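You operate a simulated robot arm through the tools that you are given. There is no shell and no other tool. Be economical: measure what you need, move in short steps, check, and stop when the job is done.

Carry out the task below with a simulated two-armed robot. There is one attempt and no reset: what you move stays moved.

TASK
Pick up the card core from the low shelf of the wash bench with one hand, pass it to the other hand and put it on the back of the laying table.

The check looks at the end state, three seconds after you hand in, the way a careful person would. Anything else that was tipped, shoved, dropped, spilled or broken makes it a failure.

THE ROBOT
Two 7-joint arms with two-finger parallel grippers on one trunk, on a base that drives. Base frame: it is fixed to the floor where the robot stands at the start and does not move with it; the origin is under the middle of the robot, x ahead of it, y to its left, z up. Units: cm, rad, N and s.
The left shoulder is at the start at [7, 18.8, 107.7], the right one opposite. With the tool pointing down near the work surface each hand reaches from about 10 to 46 cm from the robot's upright axis, wherever it stands, measured 20 degrees to its own side. Places, roughly: back of the laying table (124x20 cm) [-438, 88, 86]; card core (9x9x24 cm) [50, 0, 40]. Payload 3.91 kg a hand.
Tool frame (each hand has its own): the origin (TCP) lies between the finger pads and is the grasp point; the fingertips stand 3 cm ahead of it; z points along the fingers, y is the line along which they close. Largest opening 11 cm; finger width 2, thickness 1; the body of the gripper, 4.8 by 11.2 cm, starts 5.5 cm behind the TCP.
Orientation is that of the tool frame in the base frame, as a unit quaternion [x, y, z, w]. With the fingers straight down and closing along the base's y, the tool's x points along the base's -x, its y along +y and its z along -z.

THE INTERFACE
- The arms move only by the tool arm_command. It takes "left_series", "right_series" or both (then of equal length, played together; a hand with none holds still); each is a list of rows, each a list of 7 numbers: the turn, a rotation vector about the tool's x, y, z in rad, then the shift along the tool's x, y, z in cm, then the gripper command, from -1 (fully open) to 1 (shut), values between in proportion. In form: [[rx, ry, rz, tx, ty, tz, fingers], ...]. A call has 1 to 12 rows; each row is the pose to reach, as a shift and turn from the pose commanded when the call began, along the tool's axes at that moment. Rows are played at 5 a second. More than 5 cm and 0.15 rad between two rows, or a gripper value outside its range, and nothing of the call is played. A pose out of reach is approached as far as the arm can. The call stops where the force on the tool passes 40 N (or 10 N more than at its start, if that is more) or the arm is blocked; 0.2 s more then pass. Each finger travels about 7.2 cm/s and halts on what it meets, pressing with about 43 N; the grip force reading is that of the motor and also rises with nothing between the fingers. The clock runs only during rows and for 0.2 s after the last one: add rows that repeat a pose to give the fingers time. It gives the time, the measured TCP pose, the force on the tool (base axes), the opening and the grip force at its end, in the units of the frame above (readings bear some noise), with the torque about the TCP (base axes, N m) and any sound that the robot's microphone picked up, and new pictures: "views" is both (left out), scene, wrist or none (wrist: the cameras of the hands that moved).
- Cameras (640 x 400 px; columns grow to the right, rows downward): "scene" is now at [11.41, 1.9, 126.87]; the picture's right is [0.31, -0.95, 0.00], its down [-0.84, -0.27, -0.47] and it looks along [0.45, 0.14, -0.88] (base axes); focal length 296 px, centre (320, 200). "left" rides on the left gripper at [7.3, -1.7, -10.3] in its tool frame; the picture's right is [0.23, 0.97, 0.00], its down [-0.76, 0.18, -0.62] and it looks along [-0.61, 0.14, 0.78] (tool axes); focal length 222 px, centre (320, 200). "right" rides on the right gripper at [7.2, 1.7, -10.3] in its tool frame; the picture's right is [-0.23, 0.97, 0.00], its down [-0.76, -0.18, -0.62] and it looks along [-0.61, -0.14, 0.78] (tool axes); focal length 222 px, centre (320, 200). There is no depth. A picture from a camera that has moved, and an enlarged one, comes with that camera's place and axes in the base frame and with its lens.
- move_column(by): slides the trunk up (or, below 0, down) by that many cm; the arms and the scene camera ride with it, the base frame stays. It gives what a move gives, with no picture.
- steer(legs): drives the robot by 1 to 6 legs, each [ahead, turn to the left] in cm and rad, along the robot's own axes; the way and the turn of a leg run together, so that a leg with both is an arc; at most 150 cm and 3.142 rad a leg. The arms and the cameras ride along, it lands a little off, and it stops where it bumps. It gives what a move gives, and a new picture of the scene camera.
- aim_head(pan, tilt): turns the head with the scene camera to pan (to the left, within 1.501 rad either way) and tilt (down, from -0.506 to 1.204), counted from straight ahead of the robot. It gives what a move gives, and a new picture of the scene camera.
- zoom(camera, box): a new picture of the part [left, top, right, bottom] of that camera's present view, enlarged. It takes no simulated time.
- job_done(): hands the job in; it is judged then, once.

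Work in short steps. Places have to be worked out from the pictures, the camera data and where the tool is seen: move nearer, look again, correct. Check each grasp and each placing, and mend what went wrong. You have 120 turns and 260 pictures in all, those below and enlarged ones among them. Open the grippers and draw the arms clear of the work before you hand the job in, unless the task says otherwise.

The tools are called as name(argument=value, ...) on one line, values as JSON. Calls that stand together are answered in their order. arm_command: Moves the arms, as the interface text tells. Its arguments: {"type":"object","properties":{"left_series":{"type":"array","items":{"type":"array","items":{"type":"number"}}},"right_series":{"type":"array","items":{"type":"array","items":{"type":"number"}}},"views":{"type":"string","enum":["both","scene","wrist","none"]}},"required":[]} The other tools are called the same way: move_column (by) slides the trunk up or down; steer (legs) drives the base; aim_head (pan, tilt) turns the head that bears the scene camera; zoom (camera, box) takes an enlarged picture of a part of a camera's view; job_done () hands the job in.

At the start:

```text
time_s: 0.0
left_ee_pos: [47.97, 26.62, 61.17]
left_ee_rot: [0.0, 0.998, 0.003, 0.063]
left_force: [111.9, -20.9, -267.7]
left_wrist_torque: [3.93, -13.62, 2.72]
left_gripper_width: 11.0
left_grip_force: 0.1
right_ee_pos: [30.16, -9.94, 53.06]
right_ee_rot: [0.0, 1.0, -0.001, 0.0]
right_force: [-0.7, 0.0, 0.3]
right_wrist_torque: [0.0, 0.01, 0.02]
right_gripper_width: 10.98
right_grip_force: 0.0
trunk travel left (down, up): [-58.7, 35.3]
robot x, y, heading: [0.41, -0.27, -0.005]
head pan, tilt: [0.311, 1.084]
```

scene: 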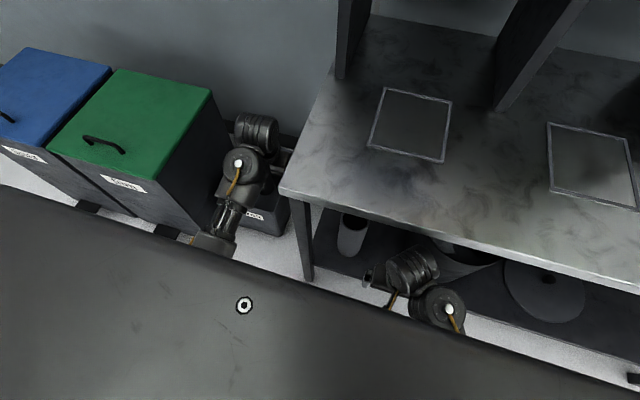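
right: 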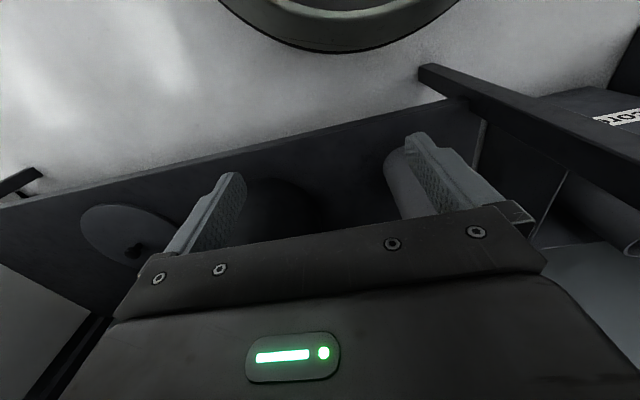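
left: 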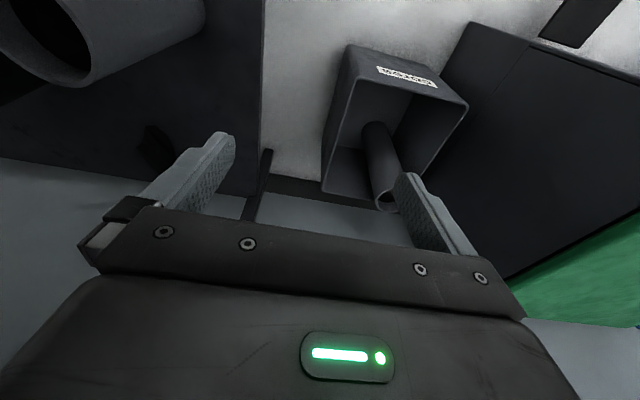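

The card core seems to be the upright open tube under the bench at about (47, 2). The left arm reports a large force, so I'll look around before moving anything.

zoom(camera="scene", box=[180, 90, 500, 350])

zoom(camera="left", box=[0, 0, 640, 400])

zoom(camera="right", box=[0, 0, 640, 400])

```text
1.54 times, centred on (340, 220) of scene
camera zoom: at [11.41, 1.9, 126.87], right [0.31, -0.95, 0.0], down [-0.84, -0.27, -0.47], along [0.45, 0.14, -0.88], focal length 456 px, centre (289, 169)
```

zoom: 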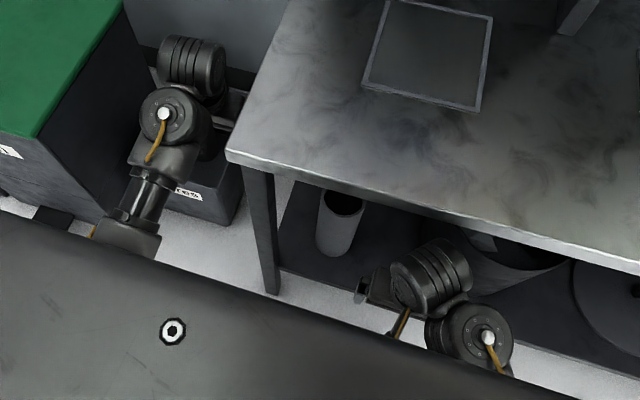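

```text
1.00 times, centred on (320, 200) of left (not enlarged: the box is as wide or as high as the picture)
camera zoom: at [39.47, 24.86, 70.46], right [-0.23, 0.97, -0.02], down [0.68, 0.17, 0.72], along [0.7, 0.15, -0.7], focal length 222 px, centre (320, 200)
```

zoom: 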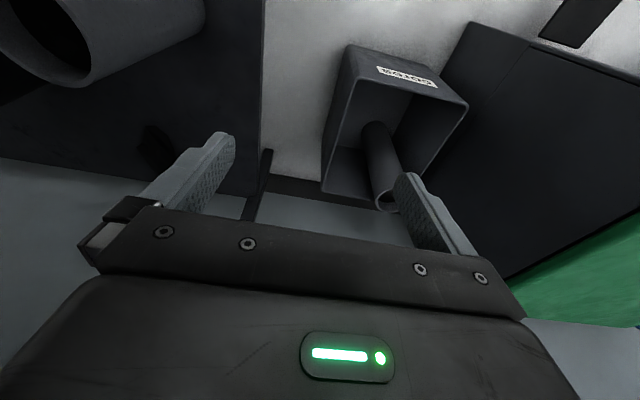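

```text
1.00 times, centred on (320, 200) of right (not enlarged: the box is as wide or as high as the picture)
camera zoom: at [22.74, -8.36, 63.42], right [0.23, 0.97, 0.0], down [0.76, -0.18, 0.62], along [0.61, -0.14, -0.78], focal length 222 px, centre (320, 200)
```

zoom: 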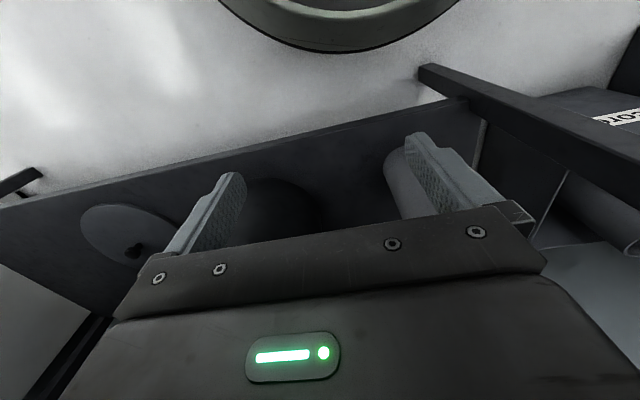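

I want a better look at the left arm's surroundings.

aim_head(pan=0.6, tilt=0.8)

```text
time_s: 0.8
left_ee_pos: [48.27, 26.67, 61.08]
left_ee_rot: [-0.001, 0.997, 0.004, 0.071]
left_force: [57.0, -8.8, -130.5]
left_wrist_torque: [1.81, -6.66, 1.25]
left_gripper_width: 11.0
left_grip_force: 0.0
right_ee_pos: [30.11, -9.98, 53.04]
right_ee_rot: [0.0, 1.0, -0.001, 0.0]
right_force: [0.0, 0.1, -0.1]
right_wrist_torque: [0.04, 0.02, 0.02]
right_gripper_width: 11.0
right_grip_force: 0.0
trunk travel left (down, up): [-58.7, 35.3]
robot x, y, heading: [-0.06, -0.27, -0.002]
head pan, tilt: [0.6, 0.799]
camera scene: at [11.96, 4.48, 128.95], right [0.56, -0.83, 0.0], down [-0.59, -0.4, -0.7], along [0.57, 0.39, -0.72], focal length 296 px, centre (320, 200)
```

scene: 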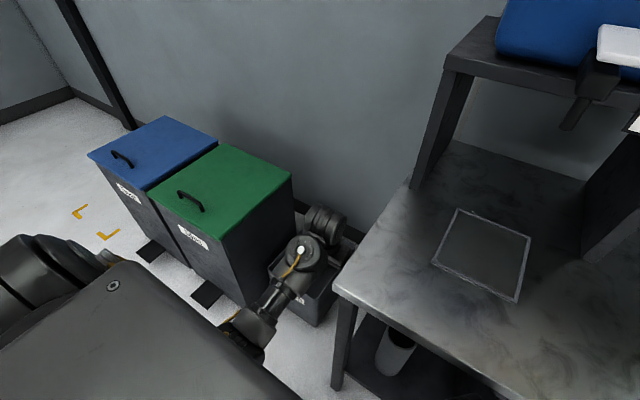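

Zooming on the left hand and its contact.

zoom(camera="scene", box=[220, 180, 420, 360])

zoom(camera="left", box=[0, 100, 640, 400])

```text
2.22 times, centred on (320, 270) of scene
camera zoom: at [11.96, 4.48, 128.95], right [0.56, -0.83, 0.0], down [-0.59, -0.4, -0.7], along [0.57, 0.39, -0.72], focal length 658 px, centre (320, 44)
```

zoom: 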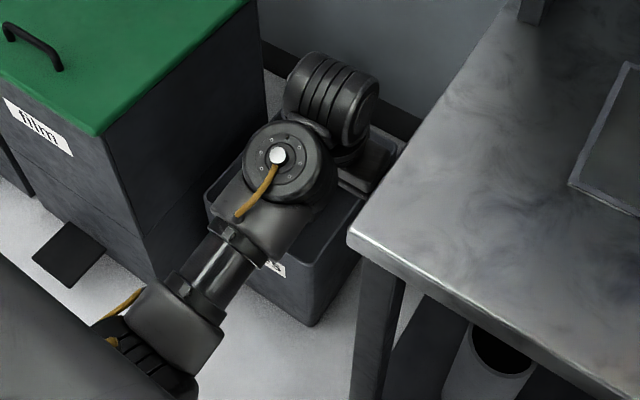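

```text
1.00 times, centred on (320, 250) of left (not enlarged: the box is as wide or as high as the picture)
camera zoom: at [39.61, 24.86, 70.38], right [-0.23, 0.97, -0.02], down [0.67, 0.17, 0.73], along [0.71, 0.15, -0.69], focal length 222 px, centre (320, 150)
```

zoom: 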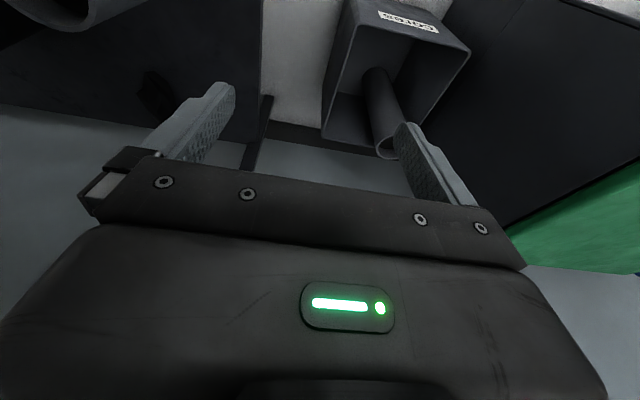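

No contact is visible near the left fingers; the force is falling by itself. I'll try a small retreat of the left hand (toward the robot) and watch the readings.

arm_command(left_series=[[0, 0, 0, 0.5, 0, 0, -1], [0, 0, 0, 1, 0, 0, -1]], views="wrist")

```text
time_s: 1.4
left_ee_pos: [47.32, 26.63, 60.96]
left_ee_rot: [0.002, 0.997, 0.004, 0.071]
left_force: [59.2, 6.6, -136.5]
left_wrist_torque: [0.1, -6.97, -0.25]
left_gripper_width: 10.99
left_grip_force: 0.1
right_ee_pos: [30.1, -9.95, 52.96]
right_ee_rot: [0.0, 1.0, 0.0, 0.0]
right_force: [1.2, -0.1, 0.6]
right_wrist_torque: [0.01, 0.0, 0.01]
right_gripper_width: 10.99
right_grip_force: 0.0
trunk travel left (down, up): [-58.7, 35.3]
robot x, y, heading: [0.16, -0.16, -0.005]
head pan, tilt: [0.6, 0.799]
camera left: at [38.64, 24.89, 70.22], right [-0.22, 0.97, -0.02], down [0.67, 0.17, 0.73], along [0.71, 0.15, -0.69], focal length 222 px, centre (320, 200)
```

left: 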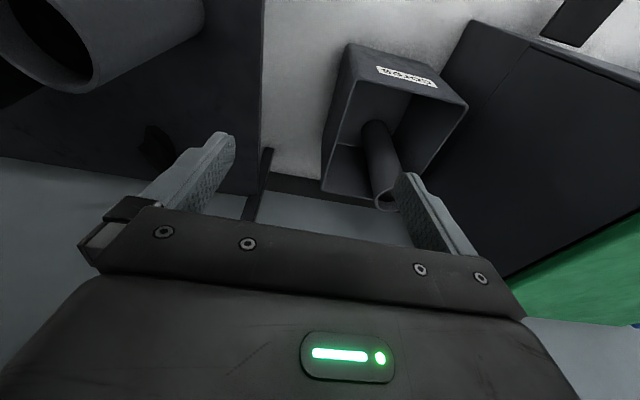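

The force line passes through the left camera mount and pushes it down, so the camera likely bears on its own forearm. Swinging the fingers forward should free it.

arm_command(left_series=[[0, -0.1, 0, 1, 0, -0.5, -1], [0, -0.2, 0, 2, 0, -1, -1], [0, -0.3, 0, 3, 0, -1, -1]], views="both")

```text
time_s: 2.2
left_ee_pos: [43.87, 26.56, 61.79]
left_ee_rot: [0.001, 0.977, 0.005, 0.211]
left_force: [-0.5, -0.5, -0.2]
left_wrist_torque: [0.03, 0.01, 0.0]
left_gripper_width: 10.99
left_grip_force: 0.0
right_ee_pos: [30.07, -9.93, 52.97]
right_ee_rot: [0.0, 1.0, 0.0, 0.0]
right_force: [0.3, 0.5, -0.2]
right_wrist_torque: [-0.02, -0.01, 0.04]
right_gripper_width: 11.0
right_grip_force: 0.0
trunk travel left (down, up): [-58.7, 35.3]
robot x, y, heading: [0.22, -0.04, -0.005]
head pan, tilt: [0.6, 0.799]
camera scene: at [11.88, 4.49, 128.96], right [0.56, -0.83, 0.0], down [-0.59, -0.41, -0.7], along [0.58, 0.39, -0.72], focal length 296 px, centre (320, 200)
camera left: at [32.93, 24.82, 68.13], right [-0.21, 0.97, -0.09], down [0.43, 0.17, 0.88], along [0.88, 0.15, -0.46], focal length 222 px, centre (320, 200)
```

scene: 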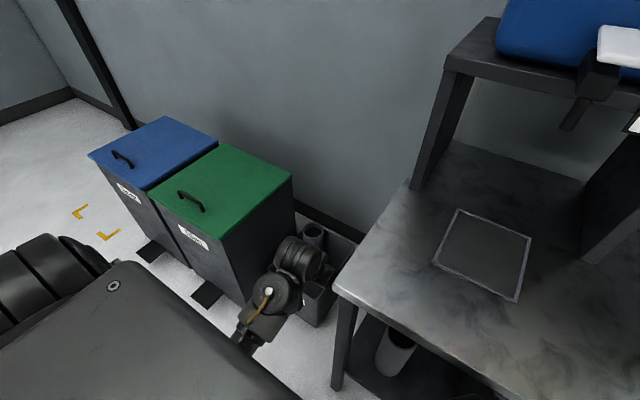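
left: 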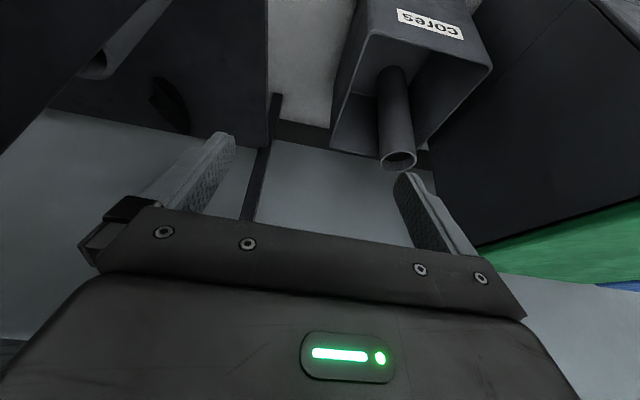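

The left hand is free now (zero force). I'll back the base 20 cm to gain room for turning the right hand to horizontal, and look toward the core.

steer(legs=[[-20, 0]])

aim_head(pan=0.0, tilt=0.8)

```text
time_s: 3.8
left_ee_pos: [24.09, 26.6, 61.73]
left_ee_rot: [-0.001, 0.977, 0.004, 0.212]
left_force: [-0.3, -0.5, -0.1]
left_wrist_torque: [-0.02, -0.01, -0.02]
left_gripper_width: 11.02
left_grip_force: 0.1
right_ee_pos: [10.37, -9.95, 53.05]
right_ee_rot: [-0.002, 1.0, 0.0, 0.001]
right_force: [-0.6, -0.1, -0.3]
right_wrist_torque: [0.0, -0.01, 0.01]
right_gripper_width: 10.99
right_grip_force: 0.1
trunk travel left (down, up): [-58.7, 35.3]
robot x, y, heading: [-19.72, -0.06, 0.008]
head pan, tilt: [0.6, 0.799]
camera scene: at [-7.89, 4.5, 128.97], right [0.57, -0.82, 0.0], down [-0.59, -0.41, -0.7], along [0.57, 0.4, -0.72], focal length 296 px, centre (320, 200)
```

scene: 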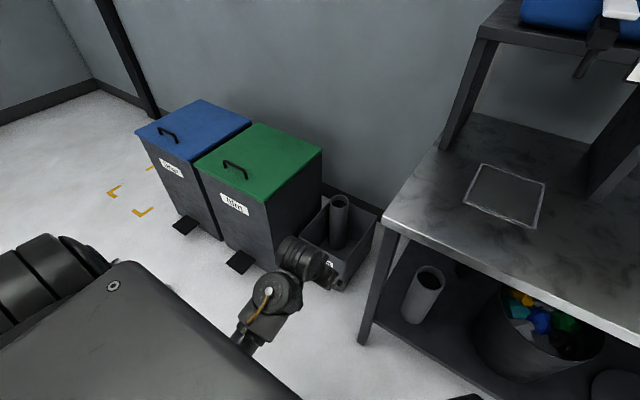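

```text
time_s: 4.8
left_ee_pos: [24.12, 26.75, 61.64]
left_ee_rot: [-0.002, 0.977, 0.005, 0.212]
left_force: [0.0, 0.1, -0.1]
left_wrist_torque: [-0.02, -0.01, 0.02]
left_gripper_width: 10.98
left_grip_force: 0.1
right_ee_pos: [10.49, -9.79, 52.95]
right_ee_rot: [-0.003, 1.0, 0.0, 0.001]
right_force: [-0.4, -0.9, 0.2]
right_wrist_torque: [-0.02, -0.02, -0.02]
right_gripper_width: 11.0
right_grip_force: 0.0
trunk travel left (down, up): [-58.7, 35.3]
robot x, y, heading: [-19.23, 0.27, 0.01]
head pan, tilt: [0.0, 0.799]
camera scene: at [-6.32, -0.04, 128.95], right [0.01, -1.0, 0.0], down [-0.72, 0.0, -0.7], along [0.7, 0.0, -0.72], focal length 296 px, centre (320, 200)
```

scene: 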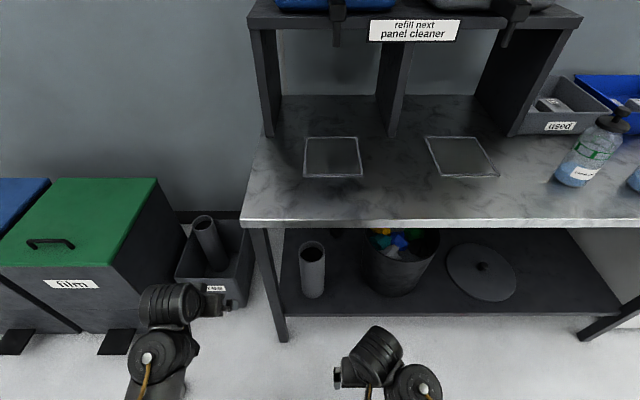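

The core stands upright at about (46.5, 2.4), bottom z≈27, top ≈52; shelf front x≈37. I'll turn the right hand toward horizontal (pointing +x) in steps, moving it forward and left in front of the shelf.

arm_command(right_series=[[0, -0.14, 0, -2, 1, 0, -1], [0, -0.28, 0, -4, 2, 0.5, -1], [0, -0.42, 0, -6, 3.5, 1, -1], [0, -0.56, 0, -8, 5, 2, -1], [0, -0.7, 0, -10, 6, 3, -1], [0, -0.84, 0, -12, 8, 4, -1]], views="both")

```text
time_s: 6.2
left_ee_pos: [24.16, 26.67, 61.59]
left_ee_rot: [-0.001, 0.977, 0.003, 0.211]
left_force: [0.0, 0.2, -0.3]
left_wrist_torque: [0.01, 0.01, -0.01]
left_gripper_width: 11.01
left_grip_force: 0.1
right_ee_pos: [22.55, -1.81, 49.16]
right_ee_rot: [-0.002, 0.912, 0.0, 0.409]
right_force: [-0.2, -0.2, 0.0]
right_wrist_torque: [-0.01, 0.0, -0.02]
right_gripper_width: 11.03
right_grip_force: 0.0
trunk travel left (down, up): [-58.7, 35.3]
robot x, y, heading: [-19.75, -0.19, 0.006]
head pan, tilt: [0.0, 0.799]
camera scene: at [-6.32, 0.06, 128.96], right [0.0, -1.0, 0.0], down [-0.72, 0.0, -0.7], along [0.7, 0.0, -0.72], focal length 296 px, centre (320, 200)
camera right: at [9.85, -0.26, 50.65], right [0.15, 0.97, 0.17], down [0.04, -0.18, 0.98], along [0.99, -0.14, -0.07], focal length 222 px, centre (320, 200)
```

scene: 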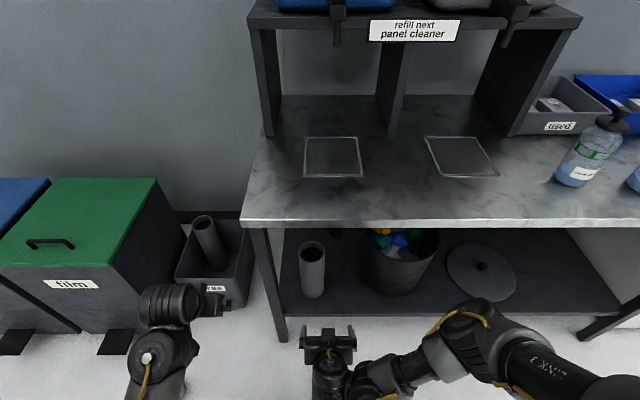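
right: 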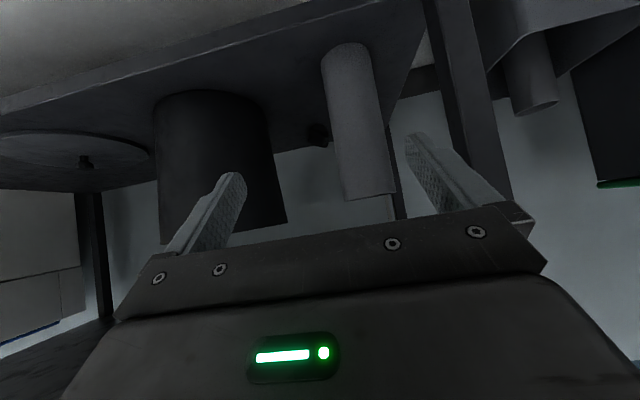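

The core is at about (47.5, 2.6), z 26–50. I'll finish rotating the right hand to horizontal at about (27, 2.6, 40).

arm_command(right_series=[[0, -0.145, 0, 0.8, 0.9, 1.9, -1], [0, -0.29, 0, 1.6, 1.8, 3.8, -1], [0, -0.435, 0, 2.4, 2.7, 5.7, -1], [0, -0.58, 0, 3.2, 3.6, 7.6, -1], [0, -0.728, 0, 3.9, 4.4, 9.5, -1], [0, -0.728, 0, 3.9, 4.4, 9.5, -1]], views="both")

```text
time_s: 7.1
left_ee_pos: [24.3, 26.58, 61.52]
left_ee_rot: [0.001, 0.977, 0.002, 0.211]
left_force: [0.2, 0.9, 0.5]
left_wrist_torque: [-0.01, 0.0, 0.01]
left_gripper_width: 11.0
left_grip_force: 0.1
right_ee_pos: [27.18, -11.56, 41.38]
right_ee_rot: [-0.027, 0.786, -0.07, 0.614]
right_force: [1.1, 0.5, 0.0]
right_wrist_torque: [0.0, -0.02, 0.0]
right_gripper_width: 11.0
right_grip_force: 0.0
right hand out of reach, approached as far as the arm can: row 4
trunk travel left (down, up): [-58.7, 35.3]
robot x, y, heading: [-19.42, -0.01, 0.005]
head pan, tilt: [0.0, 0.799]
stopped in row 4 (right hand): the arm was blocked; the commanded pose is now the measured one
camera scene: at [-6.27, -0.03, 128.96], right [0.0, -1.0, 0.0], down [-0.72, 0.0, -0.7], along [0.7, 0.0, -0.72], focal length 296 px, centre (320, 200)
camera right: at [15.39, -10.03, 36.74], right [0.1, 0.99, 0.08], down [-0.43, -0.03, 0.9], along [0.9, -0.12, 0.42], focal length 222 px, centre (320, 200)
```

scene: 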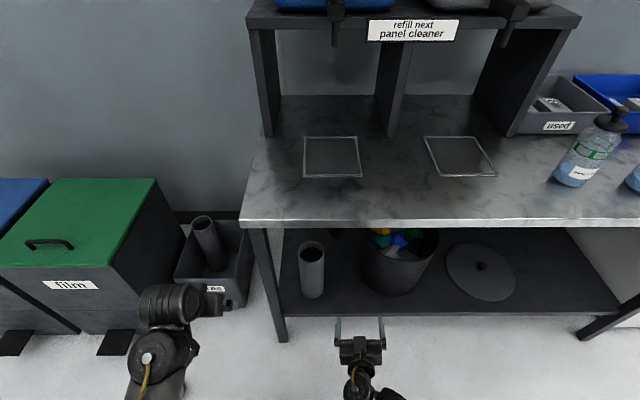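
right: 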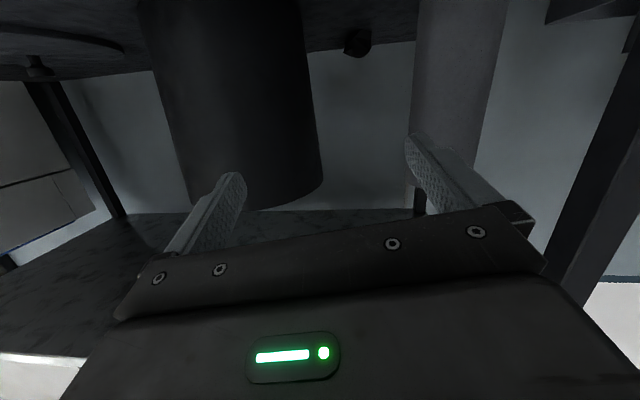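

The arm hit its limit and slid right. I'll back up, then lower the trunk stepwise (raising the hands in between), so that a horizontal hand at z≈40 is comfortable on its own side.

steer(legs=[[-15, 0]])

move_column(by=-12)

```text
time_s: 8.5
left_ee_pos: [9.02, 26.42, 61.75]
left_ee_rot: [0.0, 0.977, 0.004, 0.212]
left_force: [-0.5, 1.0, 0.0]
left_wrist_torque: [-0.01, -0.02, 0.03]
left_gripper_width: 11.0
left_grip_force: 0.0
right_ee_pos: [11.97, -11.48, 41.36]
right_ee_rot: [-0.025, 0.785, -0.071, 0.615]
right_force: [-0.4, -0.3, -0.3]
right_wrist_torque: [0.03, 0.02, 0.01]
right_gripper_width: 11.02
right_grip_force: 0.1
trunk travel left (down, up): [-58.7, 35.3]
robot x, y, heading: [-35.01, 0.13, 0.001]
head pan, tilt: [0.0, 0.799]
camera scene: at [-21.55, -0.11, 128.97], right [0.0, -1.0, 0.0], down [-0.72, 0.0, -0.7], along [0.7, 0.0, -0.72], focal length 296 px, centre (320, 200)
```

scene: 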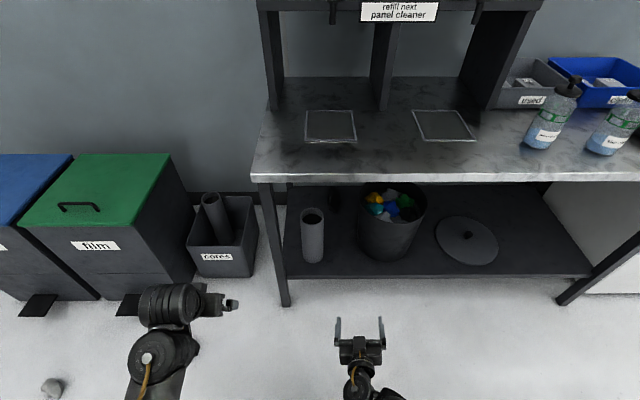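

```text
time_s: 10.0
left_ee_pos: [9.2, 26.48, 49.67]
left_ee_rot: [0.001, 0.977, 0.003, 0.212]
left_force: [-0.8, 0.0, -0.1]
left_wrist_torque: [-0.02, -0.01, -0.05]
left_gripper_width: 10.99
left_grip_force: 0.0
right_ee_pos: [12.0, -11.64, 29.53]
right_ee_rot: [-0.026, 0.786, -0.072, 0.614]
right_force: [-0.2, 0.1, -0.6]
right_wrist_torque: [0.02, -0.03, -0.02]
right_gripper_width: 11.01
right_grip_force: 0.1
trunk travel left (down, up): [-46.7, 47.3]
robot x, y, heading: [-34.74, -0.24, 0.003]
head pan, tilt: [0.0, 0.799]
```

Now raise the right hand ~25 cm while levelling it to point straight along +x.

arm_command(right_series=[[0, 0, 0, -4, -0.6, -1, -1], [0, 0, 0, -8, -1.2, -2, -1], [-0.016, -0.06, 0.035, -12, -1.8, -3, -1], [-0.033, -0.122, 0.07, -16, -2.4, -4, -1], [-0.05, -0.18, 0.105, -20, -3, -5, -1], [-0.066, -0.244, 0.139, -24, -3.6, -5.9, -1], [-0.066, -0.244, 0.139, -24, -3.6, -5.9, -1]], views="scene")

```text
time_s: 11.6
left_ee_pos: [9.18, 26.5, 49.61]
left_ee_rot: [0.0, 0.977, 0.004, 0.211]
left_force: [-0.2, -0.3, -0.6]
left_wrist_torque: [0.0, -0.01, -0.02]
left_gripper_width: 11.0
left_grip_force: 0.1
right_ee_pos: [12.21, -11.65, 54.66]
right_ee_rot: [0.0, 0.707, 0.001, 0.708]
right_force: [0.3, -0.1, 0.1]
right_wrist_torque: [0.03, -0.02, 0.0]
right_gripper_width: 10.97
right_grip_force: 0.0
trunk travel left (down, up): [-46.7, 47.3]
robot x, y, heading: [-35.12, 0.02, -0.0]
head pan, tilt: [0.0, 0.799]
camera scene: at [-21.4, -0.11, 116.95], right [0.0, -1.0, 0.0], down [-0.72, 0.0, -0.7], along [0.7, 0.0, -0.72], focal length 296 px, centre (320, 200)
```

scene: 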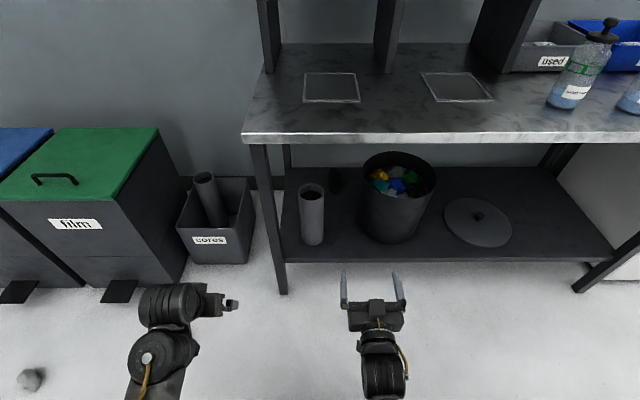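

Right hand is level and pointing +x at z 54.7. I'll lower the trunk 14.5 cm and tuck the left hand back and up.

move_column(by=-14.5)

arm_command(left_series=[[0, 0, 0, 0.6, 0, -3.6, -1], [0, 0, 0, 1.2, 0, -7.2, -1], [0, 0, 0, 1.8, 0, -10.8, -1], [0, 0, 0, 2.4, 0, -14.4, -1], [0, 0, 0, 2.9, 0, -17.8, -1]], views="none")

steer(legs=[[0, 0.172], [15, 0]])

zoom(camera="right", box=[0, 0, 640, 400])

```text
time_s: 13.3
left_ee_pos: [9.16, 26.61, 35.14]
left_ee_rot: [0.0, 0.977, 0.004, 0.212]
left_force: [0.3, -0.3, 0.3]
left_wrist_torque: [-0.06, -0.04, 0.03]
left_gripper_width: 11.0
left_grip_force: 0.2
right_ee_pos: [12.31, -11.51, 40.03]
right_ee_rot: [0.001, 0.706, 0.001, 0.708]
right_force: [-0.1, 0.7, 0.5]
right_wrist_torque: [0.01, 0.0, 0.02]
right_gripper_width: 11.0
right_grip_force: 0.1
trunk travel left (down, up): [-32.2, 61.8]
robot x, y, heading: [-34.59, 0.03, 0.002]
head pan, tilt: [0.0, 0.799]
```

```text
time_s: 14.1
left_ee_pos: [3.57, 26.41, 44.01]
left_ee_rot: [0.002, 0.975, 0.004, 0.224]
left_force: [30.1, -8.8, -27.4]
left_wrist_torque: [0.79, -1.23, 1.3]
left_gripper_width: 10.98
left_grip_force: 0.1
left hand out of reach, approached as far as the arm can: row 4
right_ee_pos: [12.16, -11.58, 40.12]
right_ee_rot: [0.0, 0.707, 0.001, 0.707]
right_force: [-0.5, 0.8, -0.3]
right_wrist_torque: [-0.02, 0.01, -0.03]
right_gripper_width: 10.99
right_grip_force: 0.0
trunk travel left (down, up): [-32.2, 61.8]
robot x, y, heading: [-34.75, -0.29, 0.003]
head pan, tilt: [0.0, 0.799]
stopped in row 4 (left hand): the force on the tool passed its limit at 170 N (the readings are from after the stop); the commanded pose is now the measured one
```

```text
time_s: 15.0
left_ee_pos: [2.07, 28.36, 44.06]
left_ee_rot: [-0.027, 0.974, 0.01, 0.225]
left_force: [12.4, -1.3, -10.3]
left_wrist_torque: [0.32, -0.53, 0.42]
left_gripper_width: 11.0
left_grip_force: 0.0
right_ee_pos: [12.78, -8.96, 40.07]
right_ee_rot: [-0.02, 0.706, 0.022, 0.707]
right_force: [-0.4, -0.3, 0.3]
right_wrist_torque: [0.03, 0.01, -0.01]
right_gripper_width: 11.02
right_grip_force: 0.1
trunk travel left (down, up): [-32.2, 61.8]
robot x, y, heading: [-34.74, -0.0, 0.054]
head pan, tilt: [0.0, 0.799]
stopped in leg 1: the force on the tool passed its limit at 53 N (the readings are from after the stop); the commanded pose is now the measured one
camera scene: at [-21.42, 0.56, 102.45], right [0.05, -1.0, 0.0], down [-0.72, -0.04, -0.7], along [0.7, 0.04, -0.72], focal length 296 px, centre (320, 200)
```

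scene: 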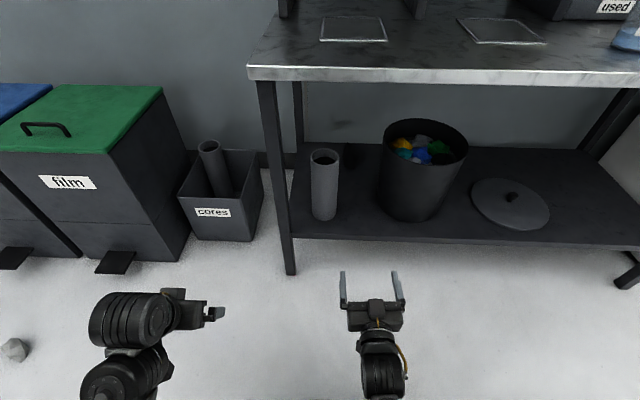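

```text
1.00 times, centred on (320, 200) of right (not enlarged: the box is as wide or as high as the picture)
camera zoom: at [2.31, -7.94, 32.86], right [-0.06, 0.97, 0.23], down [-0.61, -0.22, 0.76], along [0.79, -0.1, 0.61], focal length 222 px, centre (320, 200)
```

zoom: 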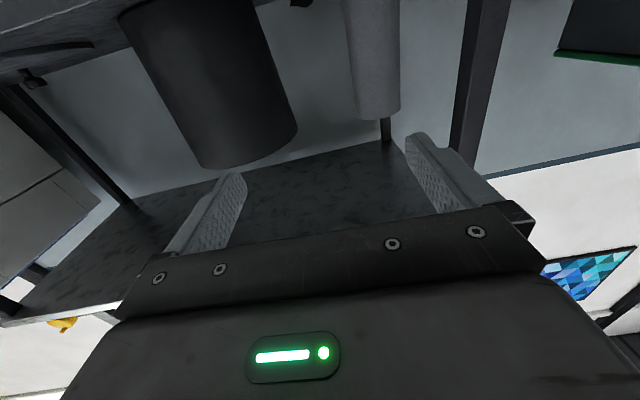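

The left camera mount touched its forearm again; I'll swing the left fingers further forward to free it.

arm_command(left_series=[[0, -0.12, 0, -1, 0, 0, -1], [0, -0.24, 0, -2, 0, 0, -1], [0, -0.36, 0, -3, 0, 0, -1], [0, -0.48, 0, -3, 0, 0, -1]], views="none")

steer(legs=[[0, 0.118], [12, 0]])

zoom(camera="right", box=[0, 0, 640, 400])

```text
time_s: 16.0
left_ee_pos: [4.63, 28.55, 45.48]
left_ee_rot: [-0.023, 0.892, 0.016, 0.45]
left_force: [-0.1, 0.4, 0.0]
left_wrist_torque: [0.0, -0.02, -0.02]
left_gripper_width: 11.02
left_grip_force: 0.0
right_ee_pos: [12.83, -9.02, 40.0]
right_ee_rot: [-0.02, 0.707, 0.021, 0.707]
right_force: [0.9, -0.2, 0.0]
right_wrist_torque: [0.01, 0.02, 0.0]
right_gripper_width: 10.98
right_grip_force: 0.0
trunk travel left (down, up): [-32.2, 61.8]
robot x, y, heading: [-34.75, -0.07, 0.055]
head pan, tilt: [0.0, 0.799]
```

```text
time_s: 17.8
left_ee_pos: [13.02, 34.94, 45.4]
left_ee_rot: [-0.075, 0.89, 0.042, 0.448]
left_force: [-0.3, 0.5, 0.0]
left_wrist_torque: [0.02, -0.03, 0.01]
left_gripper_width: 10.96
left_grip_force: 0.1
right_ee_pos: [25.36, -1.27, 40.01]
right_ee_rot: [-0.06, 0.704, 0.062, 0.705]
right_force: [0.5, -0.6, -0.1]
right_wrist_torque: [-0.01, 0.0, -0.04]
right_gripper_width: 11.03
right_grip_force: 0.1
trunk travel left (down, up): [-32.2, 61.8]
robot x, y, heading: [-23.05, 2.41, 0.172]
head pan, tilt: [0.0, 0.799]
camera scene: at [-9.73, 4.15, 102.45], right [0.17, -0.99, 0.0], down [-0.71, -0.12, -0.7], along [0.69, 0.12, -0.72], focal length 296 px, centre (320, 200)
```

scene: 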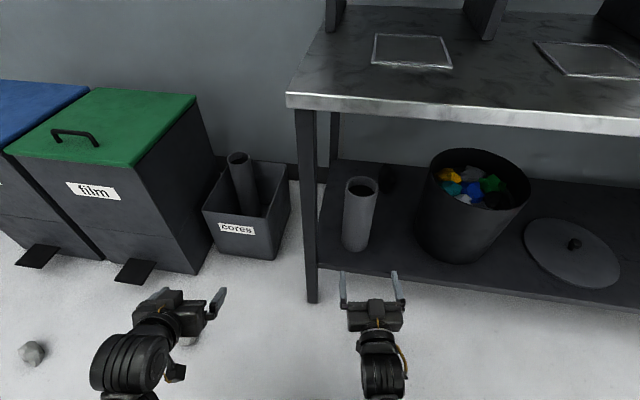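

```text
1.00 times, centred on (320, 200) of right (not enlarged: the box is as wide or as high as the picture)
camera zoom: at [14.81, -1.49, 32.85], right [-0.17, 0.96, 0.23], down [-0.58, -0.29, 0.76], along [0.79, -0.01, 0.61], focal length 222 px, centre (320, 200)
```

zoom: 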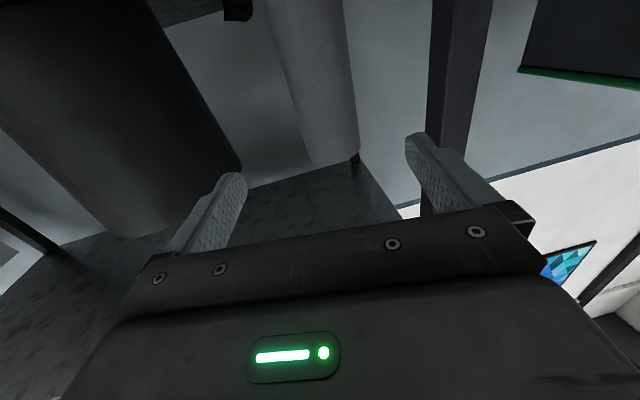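

Core sits at (46.5, 2.7); the hand is 21.5 cm short with ~0.3 cm lateral offset. I drive 12 cm ahead and check.

steer(legs=[[12, 0]])

zoom(camera="right", box=[0, 0, 640, 400])

```text
time_s: 19.0
left_ee_pos: [24.81, 37.07, 45.57]
left_ee_rot: [-0.075, 0.89, 0.042, 0.448]
left_force: [-0.8, -0.7, 0.5]
left_wrist_torque: [0.01, 0.02, 0.03]
left_gripper_width: 11.02
left_grip_force: 0.0
right_ee_pos: [37.11, 0.72, 39.95]
right_ee_rot: [-0.061, 0.704, 0.063, 0.705]
right_force: [0.0, -0.2, 0.0]
right_wrist_torque: [-0.03, -0.01, 0.0]
right_gripper_width: 11.0
right_grip_force: 0.0
trunk travel left (down, up): [-32.2, 61.8]
robot x, y, heading: [-11.1, 3.82, 0.171]
head pan, tilt: [0.0, 0.799]
camera scene: at [2.05, 6.19, 102.45], right [0.17, -0.99, 0.0], down [-0.71, -0.12, -0.7], along [0.69, 0.12, -0.72], focal length 296 px, centre (320, 200)
```

scene: 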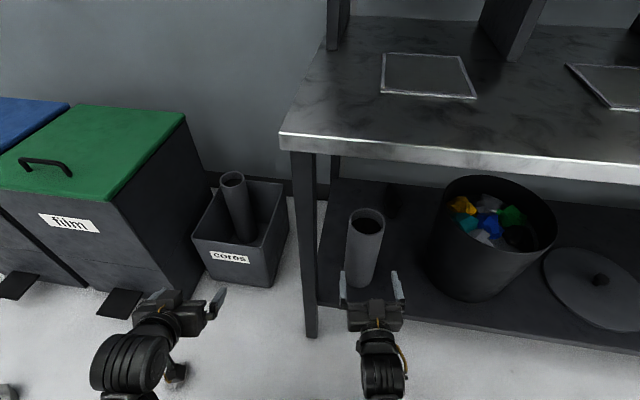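

```text
1.00 times, centred on (320, 200) of right (not enlarged: the box is as wide or as high as the picture)
camera zoom: at [26.59, 0.56, 32.85], right [-0.17, 0.96, 0.23], down [-0.58, -0.29, 0.76], along [0.79, 0.0, 0.61], focal length 222 px, centre (320, 200)
```

zoom: 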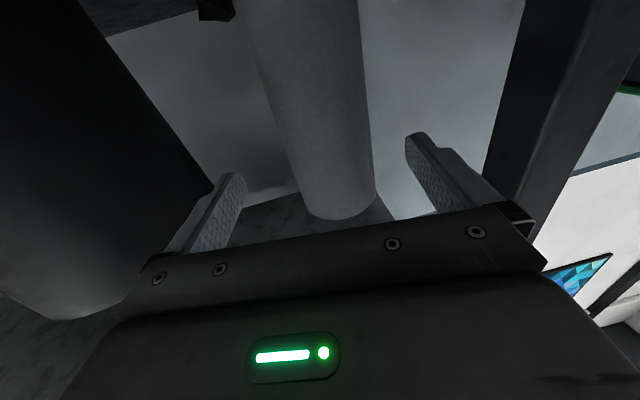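

Aligned to within 0.3 cm; nudge the hand 0.3 cm left and drive the remaining 9.3 cm so the core is between the fingers.

arm_command(right_series=[[0, 0, 0, 0, 0.3, 0, -1]], views="none")

steer(legs=[[9.3, 0]])

zoom(camera="right", box=[0, 0, 640, 400])

```text
time_s: 19.4
left_ee_pos: [24.74, 37.03, 45.42]
left_ee_rot: [-0.075, 0.89, 0.042, 0.448]
left_force: [0.4, 0.5, -0.2]
left_wrist_torque: [-0.02, 0.01, 0.05]
left_gripper_width: 11.0
left_grip_force: 0.1
right_ee_pos: [37.01, 1.01, 40.0]
right_ee_rot: [-0.061, 0.704, 0.064, 0.705]
right_force: [-0.1, -0.3, 0.3]
right_wrist_torque: [0.02, -0.02, 0.02]
right_gripper_width: 11.0
right_grip_force: 0.0
trunk travel left (down, up): [-32.2, 61.8]
robot x, y, heading: [-11.02, 3.71, 0.168]
head pan, tilt: [0.0, 0.799]
```

```text
time_s: 20.6
left_ee_pos: [33.82, 38.78, 45.58]
left_ee_rot: [-0.076, 0.89, 0.042, 0.448]
left_force: [-0.7, -0.3, 0.9]
left_wrist_torque: [-0.02, -0.01, 0.01]
left_gripper_width: 10.99
left_grip_force: 0.1
right_ee_pos: [46.17, 2.7, 40.09]
right_ee_rot: [-0.062, 0.704, 0.062, 0.704]
right_force: [0.3, -0.2, -0.1]
right_wrist_torque: [0.01, -0.02, 0.01]
right_gripper_width: 10.99
right_grip_force: 0.0
trunk travel left (down, up): [-32.2, 61.8]
robot x, y, heading: [-2.15, 5.64, 0.17]
head pan, tilt: [0.0, 0.799]
camera scene: at [11.2, 7.78, 102.45], right [0.17, -0.99, 0.0], down [-0.71, -0.12, -0.7], along [0.69, 0.12, -0.72], focal length 296 px, centre (320, 200)
```

scene: 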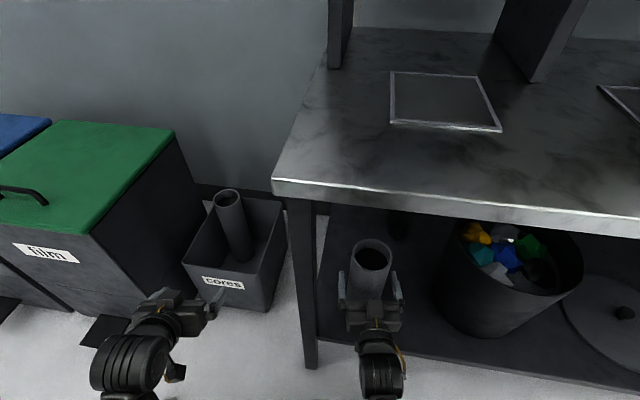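

```text
1.00 times, centred on (320, 200) of right (not enlarged: the box is as wide or as high as the picture)
camera zoom: at [35.7, 2.43, 32.82], right [-0.17, 0.96, 0.23], down [-0.58, -0.29, 0.76], along [0.79, 0.0, 0.61], focal length 222 px, centre (320, 200)
```

zoom: 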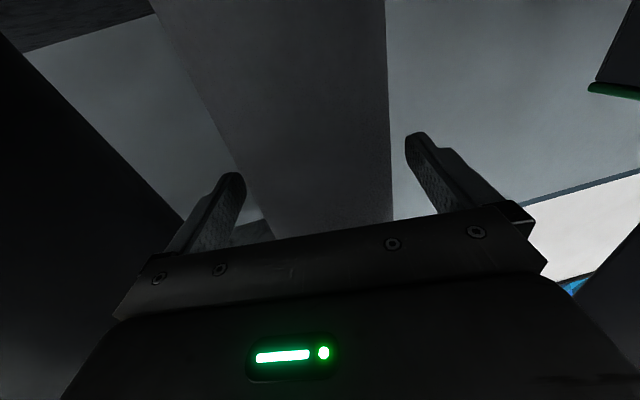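

The core is between the fingers, perhaps 1 cm ahead of the TCP. Advance 0.7 cm and close.

arm_command(right_series=[[0, 0, 0, 0, 0, 0.7, -1], [0, 0, 0, 0, 0, 0.7, -0.4], [0, 0, 0, 0, 0, 0.7, 0.1], [0, 0, 0, 0, 0, 0.7, 0.5], [0, 0, 0, 0, 0, 0.7, 1], [0, 0, 0, 0, 0, 0.7, 1]], views="both")

```text
time_s: 22.0
left_ee_pos: [33.79, 38.74, 45.55]
left_ee_rot: [-0.075, 0.89, 0.042, 0.447]
left_force: [0.3, 0.2, 0.4]
left_wrist_torque: [0.0, 0.0, -0.01]
left_gripper_width: 11.01
left_grip_force: 0.0
right_ee_pos: [46.86, 2.8, 40.06]
right_ee_rot: [-0.062, 0.705, 0.061, 0.704]
right_force: [0.9, -1.4, 0.8]
right_wrist_torque: [-0.13, -0.03, -0.02]
right_gripper_width: 8.48
right_grip_force: 42.7
trunk travel left (down, up): [-32.2, 61.8]
robot x, y, heading: [-1.71, 5.92, 0.171]
head pan, tilt: [0.0, 0.799]
camera scene: at [11.19, 7.78, 102.45], right [0.17, -0.99, 0.0], down [-0.71, -0.12, -0.7], along [0.69, 0.12, -0.72], focal length 296 px, centre (320, 200)
camera right: at [36.41, 2.55, 32.85], right [-0.17, 0.96, 0.23], down [-0.58, -0.29, 0.76], along [0.79, 0.0, 0.61], focal length 222 px, centre (320, 200)
```

scene: 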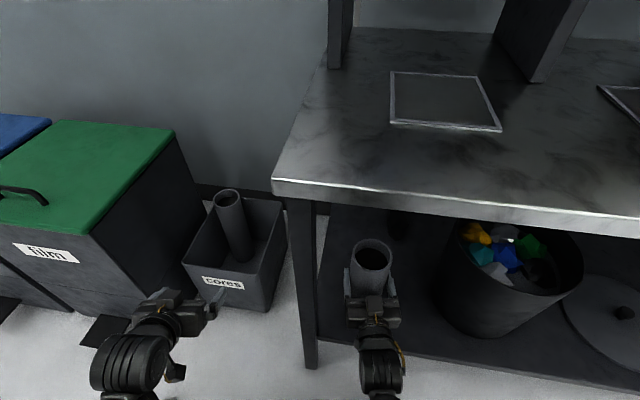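
right: 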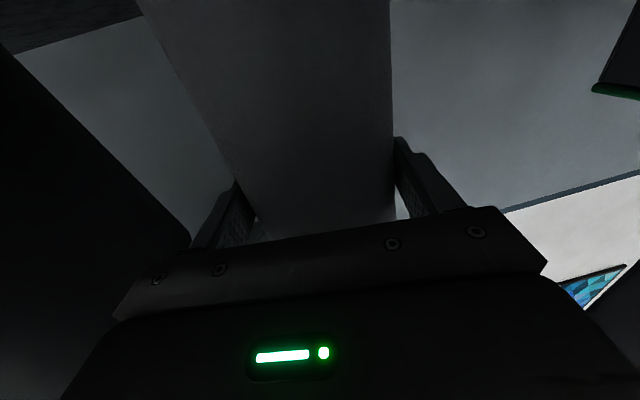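

Gripped at 8.5 cm. Lift 5 cm with the trunk and back out.

move_column(by=5)

steer(legs=[[-35, 0]])

```text
time_s: 22.9
left_ee_pos: [33.81, 38.6, 50.5]
left_ee_rot: [-0.075, 0.89, 0.042, 0.448]
left_force: [-1.0, -0.4, 0.2]
left_wrist_torque: [0.02, -0.03, -0.01]
left_gripper_width: 11.01
left_grip_force: 0.0
right_ee_pos: [47.04, 2.67, 45.07]
right_ee_rot: [-0.062, 0.704, 0.063, 0.704]
right_force: [0.5, 0.2, -1.4]
right_wrist_torque: [0.01, -0.02, -0.01]
right_gripper_width: 8.48
right_grip_force: 43.2
trunk travel left (down, up): [-37.2, 56.8]
robot x, y, heading: [-2.07, 5.72, 0.168]
head pan, tilt: [0.0, 0.799]
```

```text
time_s: 25.1
left_ee_pos: [0.37, 32.72, 50.47]
left_ee_rot: [-0.073, 0.89, 0.041, 0.449]
left_force: [-0.1, 0.9, -0.1]
left_wrist_torque: [-0.03, 0.0, -0.01]
left_gripper_width: 11.02
left_grip_force: 0.1
right_ee_pos: [13.33, -3.23, 45.08]
right_ee_rot: [-0.059, 0.704, 0.062, 0.705]
right_force: [-0.2, 0.3, -1.4]
right_wrist_torque: [0.01, 0.01, 0.02]
right_gripper_width: 8.47
right_grip_force: 42.9
trunk travel left (down, up): [-37.2, 56.8]
robot x, y, heading: [-35.39, -0.24, 0.168]
head pan, tilt: [0.0, 0.799]
camera scene: at [-22.49, 1.96, 107.45], right [0.17, -0.99, 0.0], down [-0.71, -0.12, -0.7], along [0.69, 0.12, -0.72], focal length 296 px, centre (320, 200)
```

scene: 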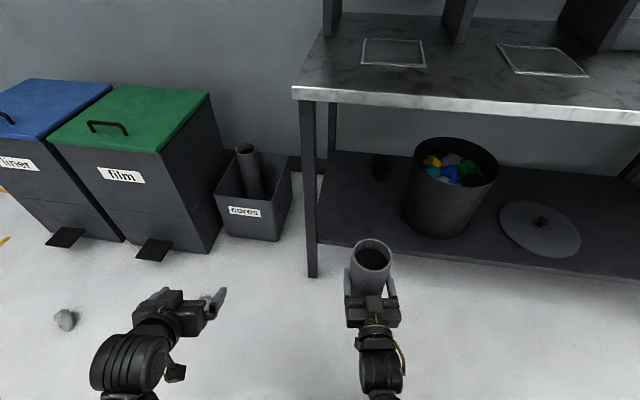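

Core is out and held (≈1.4 N weight). For the pass-over I'll bring the right hand in toward the middle, yawed 0.8 rad to the left.

arm_command(right_series=[[-0.13, 0, 0, 0, 1.4, -1.6, 1], [-0.26, 0, 0, 0, 2.8, -3.2, 1], [-0.4, 0, 0, 0, 4.2, -4.8, 1], [-0.53, 0, 0, 0, 5.6, -6.4, 1], [-0.66, 0, 0, 0, 7, -8, 1], [-0.8, 0, 0, 0, 8.3, -9.5, 1], [-0.8, 0, 0, 0, 8.3, -9.5, 1]], views="scene")

```text
time_s: 26.7
left_ee_pos: [0.23, 32.7, 50.51]
left_ee_rot: [-0.073, 0.89, 0.041, 0.448]
left_force: [-0.4, -0.5, 0.0]
left_wrist_torque: [0.02, 0.02, 0.02]
left_gripper_width: 10.99
left_grip_force: 0.1
right_ee_pos: [2.47, 3.31, 45.0]
right_ee_rot: [-0.329, 0.624, 0.332, 0.626]
right_force: [-0.2, -0.1, 0.5]
right_wrist_torque: [0.02, 0.0, 0.03]
right_gripper_width: 0.02
right_grip_force: 37.8
trunk travel left (down, up): [-37.2, 56.8]
robot x, y, heading: [-35.99, -0.09, 0.166]
head pan, tilt: [0.0, 0.799]
camera scene: at [-22.48, 1.95, 107.45], right [0.17, -0.99, 0.0], down [-0.71, -0.12, -0.7], along [0.69, 0.12, -0.72], focal length 296 px, centre (320, 200)
```

scene: 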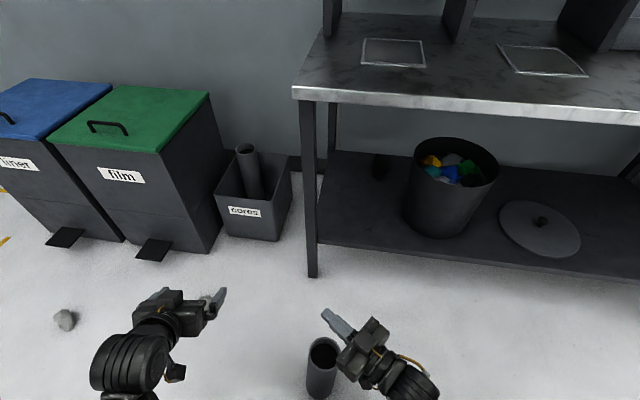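

The core slipped out of the grip and seems to stand on the floor or on the base. I look closer before moving.

aim_head(pan=0.0, tilt=1.15)

zoom(camera="right", box=[0, 0, 640, 400])

zoom(camera="left", box=[0, 0, 640, 400])

```text
time_s: 27.5
left_ee_pos: [0.28, 32.65, 50.47]
left_ee_rot: [-0.072, 0.89, 0.04, 0.449]
left_force: [-0.2, 0.4, -0.1]
left_wrist_torque: [0.05, 0.01, 0.04]
left_gripper_width: 11.01
left_grip_force: 0.0
right_ee_pos: [2.44, 3.46, 45.1]
right_ee_rot: [-0.33, 0.624, 0.331, 0.626]
right_force: [-0.3, 0.4, -1.2]
right_wrist_torque: [0.04, 0.01, -0.04]
right_gripper_width: 0.01
right_grip_force: 37.5
trunk travel left (down, up): [-37.2, 56.8]
robot x, y, heading: [-35.78, -0.37, 0.164]
head pan, tilt: [0.0, 1.15]
camera scene: at [-24.56, 1.6, 104.97], right [0.17, -0.99, 0.0], down [-0.9, -0.15, -0.41], along [0.4, 0.07, -0.91], focal length 296 px, centre (320, 200)
```

scene: 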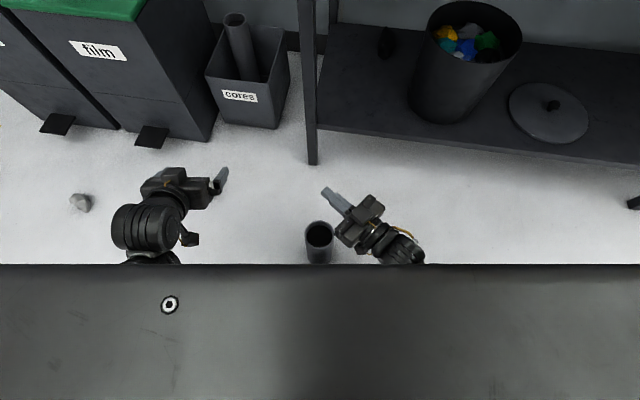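

```text
1.00 times, centred on (320, 200) of right (not enlarged: the box is as wide or as high as the picture)
camera zoom: at [-4.77, -4.3, 37.85], right [-0.8, 0.55, 0.23], down [-0.21, -0.62, 0.76], along [0.56, 0.56, 0.61], focal length 222 px, centre (320, 200)
```

zoom: 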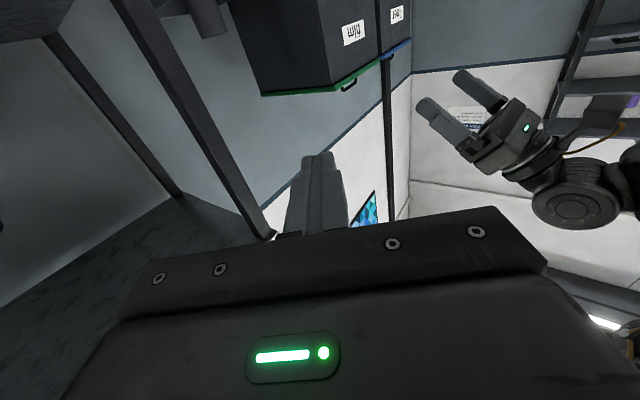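

```text
1.00 times, centred on (320, 200) of left (not enlarged: the box is as wide or as high as the picture)
camera zoom: at [-11.87, 28.99, 50.83], right [-0.3, 0.94, -0.18], down [-0.08, 0.16, 0.98], along [0.95, 0.31, 0.02], focal length 222 px, centre (320, 200)
```

zoom: 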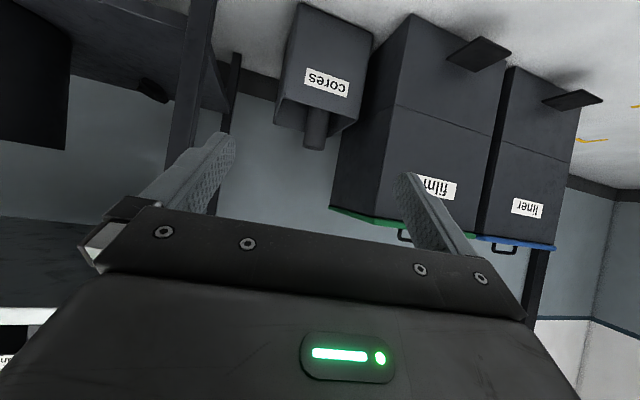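

The core landed upright on the floor at about (0.3, 6) directly in front of the base. I'll open the right hand and pitch it down in place, to regrasp the core from above with full finger depth.

arm_command(right_series=[[0, 0.14, 0, -1, 0, -0.5, -0.5], [0, 0.28, 0, -2, 0, -1, -1], [0, 0.42, 0, -2, 0, -1.5, -1], [0, 0.56, 0, -2, 0, -2, -1], [0, 0.7, 0, -2, 0, -2, -1], [0, 0.84, 0, -2, 0, -2, -1], [0, 0.98, 0, -2, 0, -2, -1], [0, 1.12, 0, -2, 0, -2, -1], [0, 1.26, 0, -2, 0, -2, -1], [0, 1.4, 0, -2, 0, -2, -1], [0, 1.54, 0, -2, 0, -2, -1], [0, 1.571, 0, -2, 0, -2, -1]], views="both")

```text
time_s: 30.1
left_ee_pos: [0.35, 32.75, 50.51]
left_ee_rot: [-0.073, 0.89, 0.041, 0.448]
left_force: [0.1, 0.0, 0.4]
left_wrist_torque: [0.0, 0.01, -0.03]
left_gripper_width: 10.99
left_grip_force: 0.1
right_ee_pos: [1.36, 1.62, 47.16]
right_ee_rot: [-0.467, 0.884, 0.0, 0.0]
right_force: [-1.1, -0.5, 0.1]
right_wrist_torque: [0.0, -0.01, 0.04]
right_gripper_width: 11.0
right_grip_force: 0.2
right hand out of reach, approached as far as the arm can: row 6, 7
trunk travel left (down, up): [-37.2, 56.8]
robot x, y, heading: [-35.35, -0.03, 0.172]
head pan, tilt: [0.0, 1.15]
camera scene: at [-24.56, 1.62, 104.97], right [0.17, -0.99, 0.0], down [-0.9, -0.15, -0.41], along [0.4, 0.07, -0.91], focal length 296 px, centre (320, 200)
camera right: at [-4.28, -3.5, 57.45], right [-0.67, 0.74, 0.0], down [0.58, 0.53, 0.62], along [0.46, 0.42, -0.78], focal length 222 px, centre (320, 200)
```

scene: 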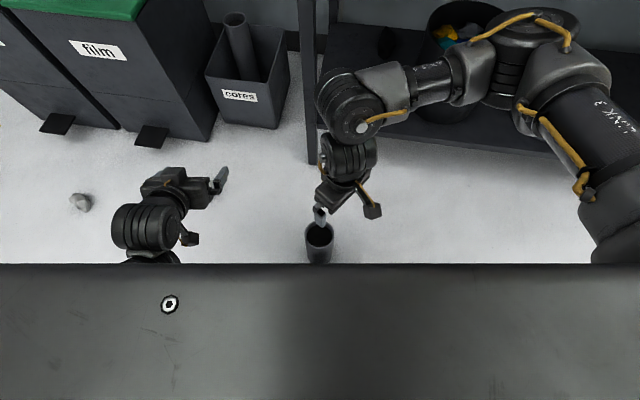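
right: 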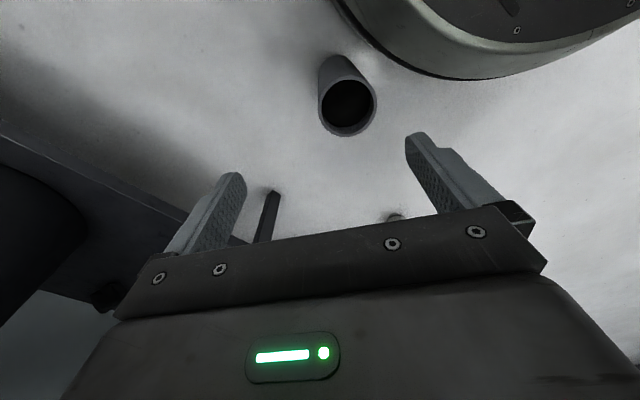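

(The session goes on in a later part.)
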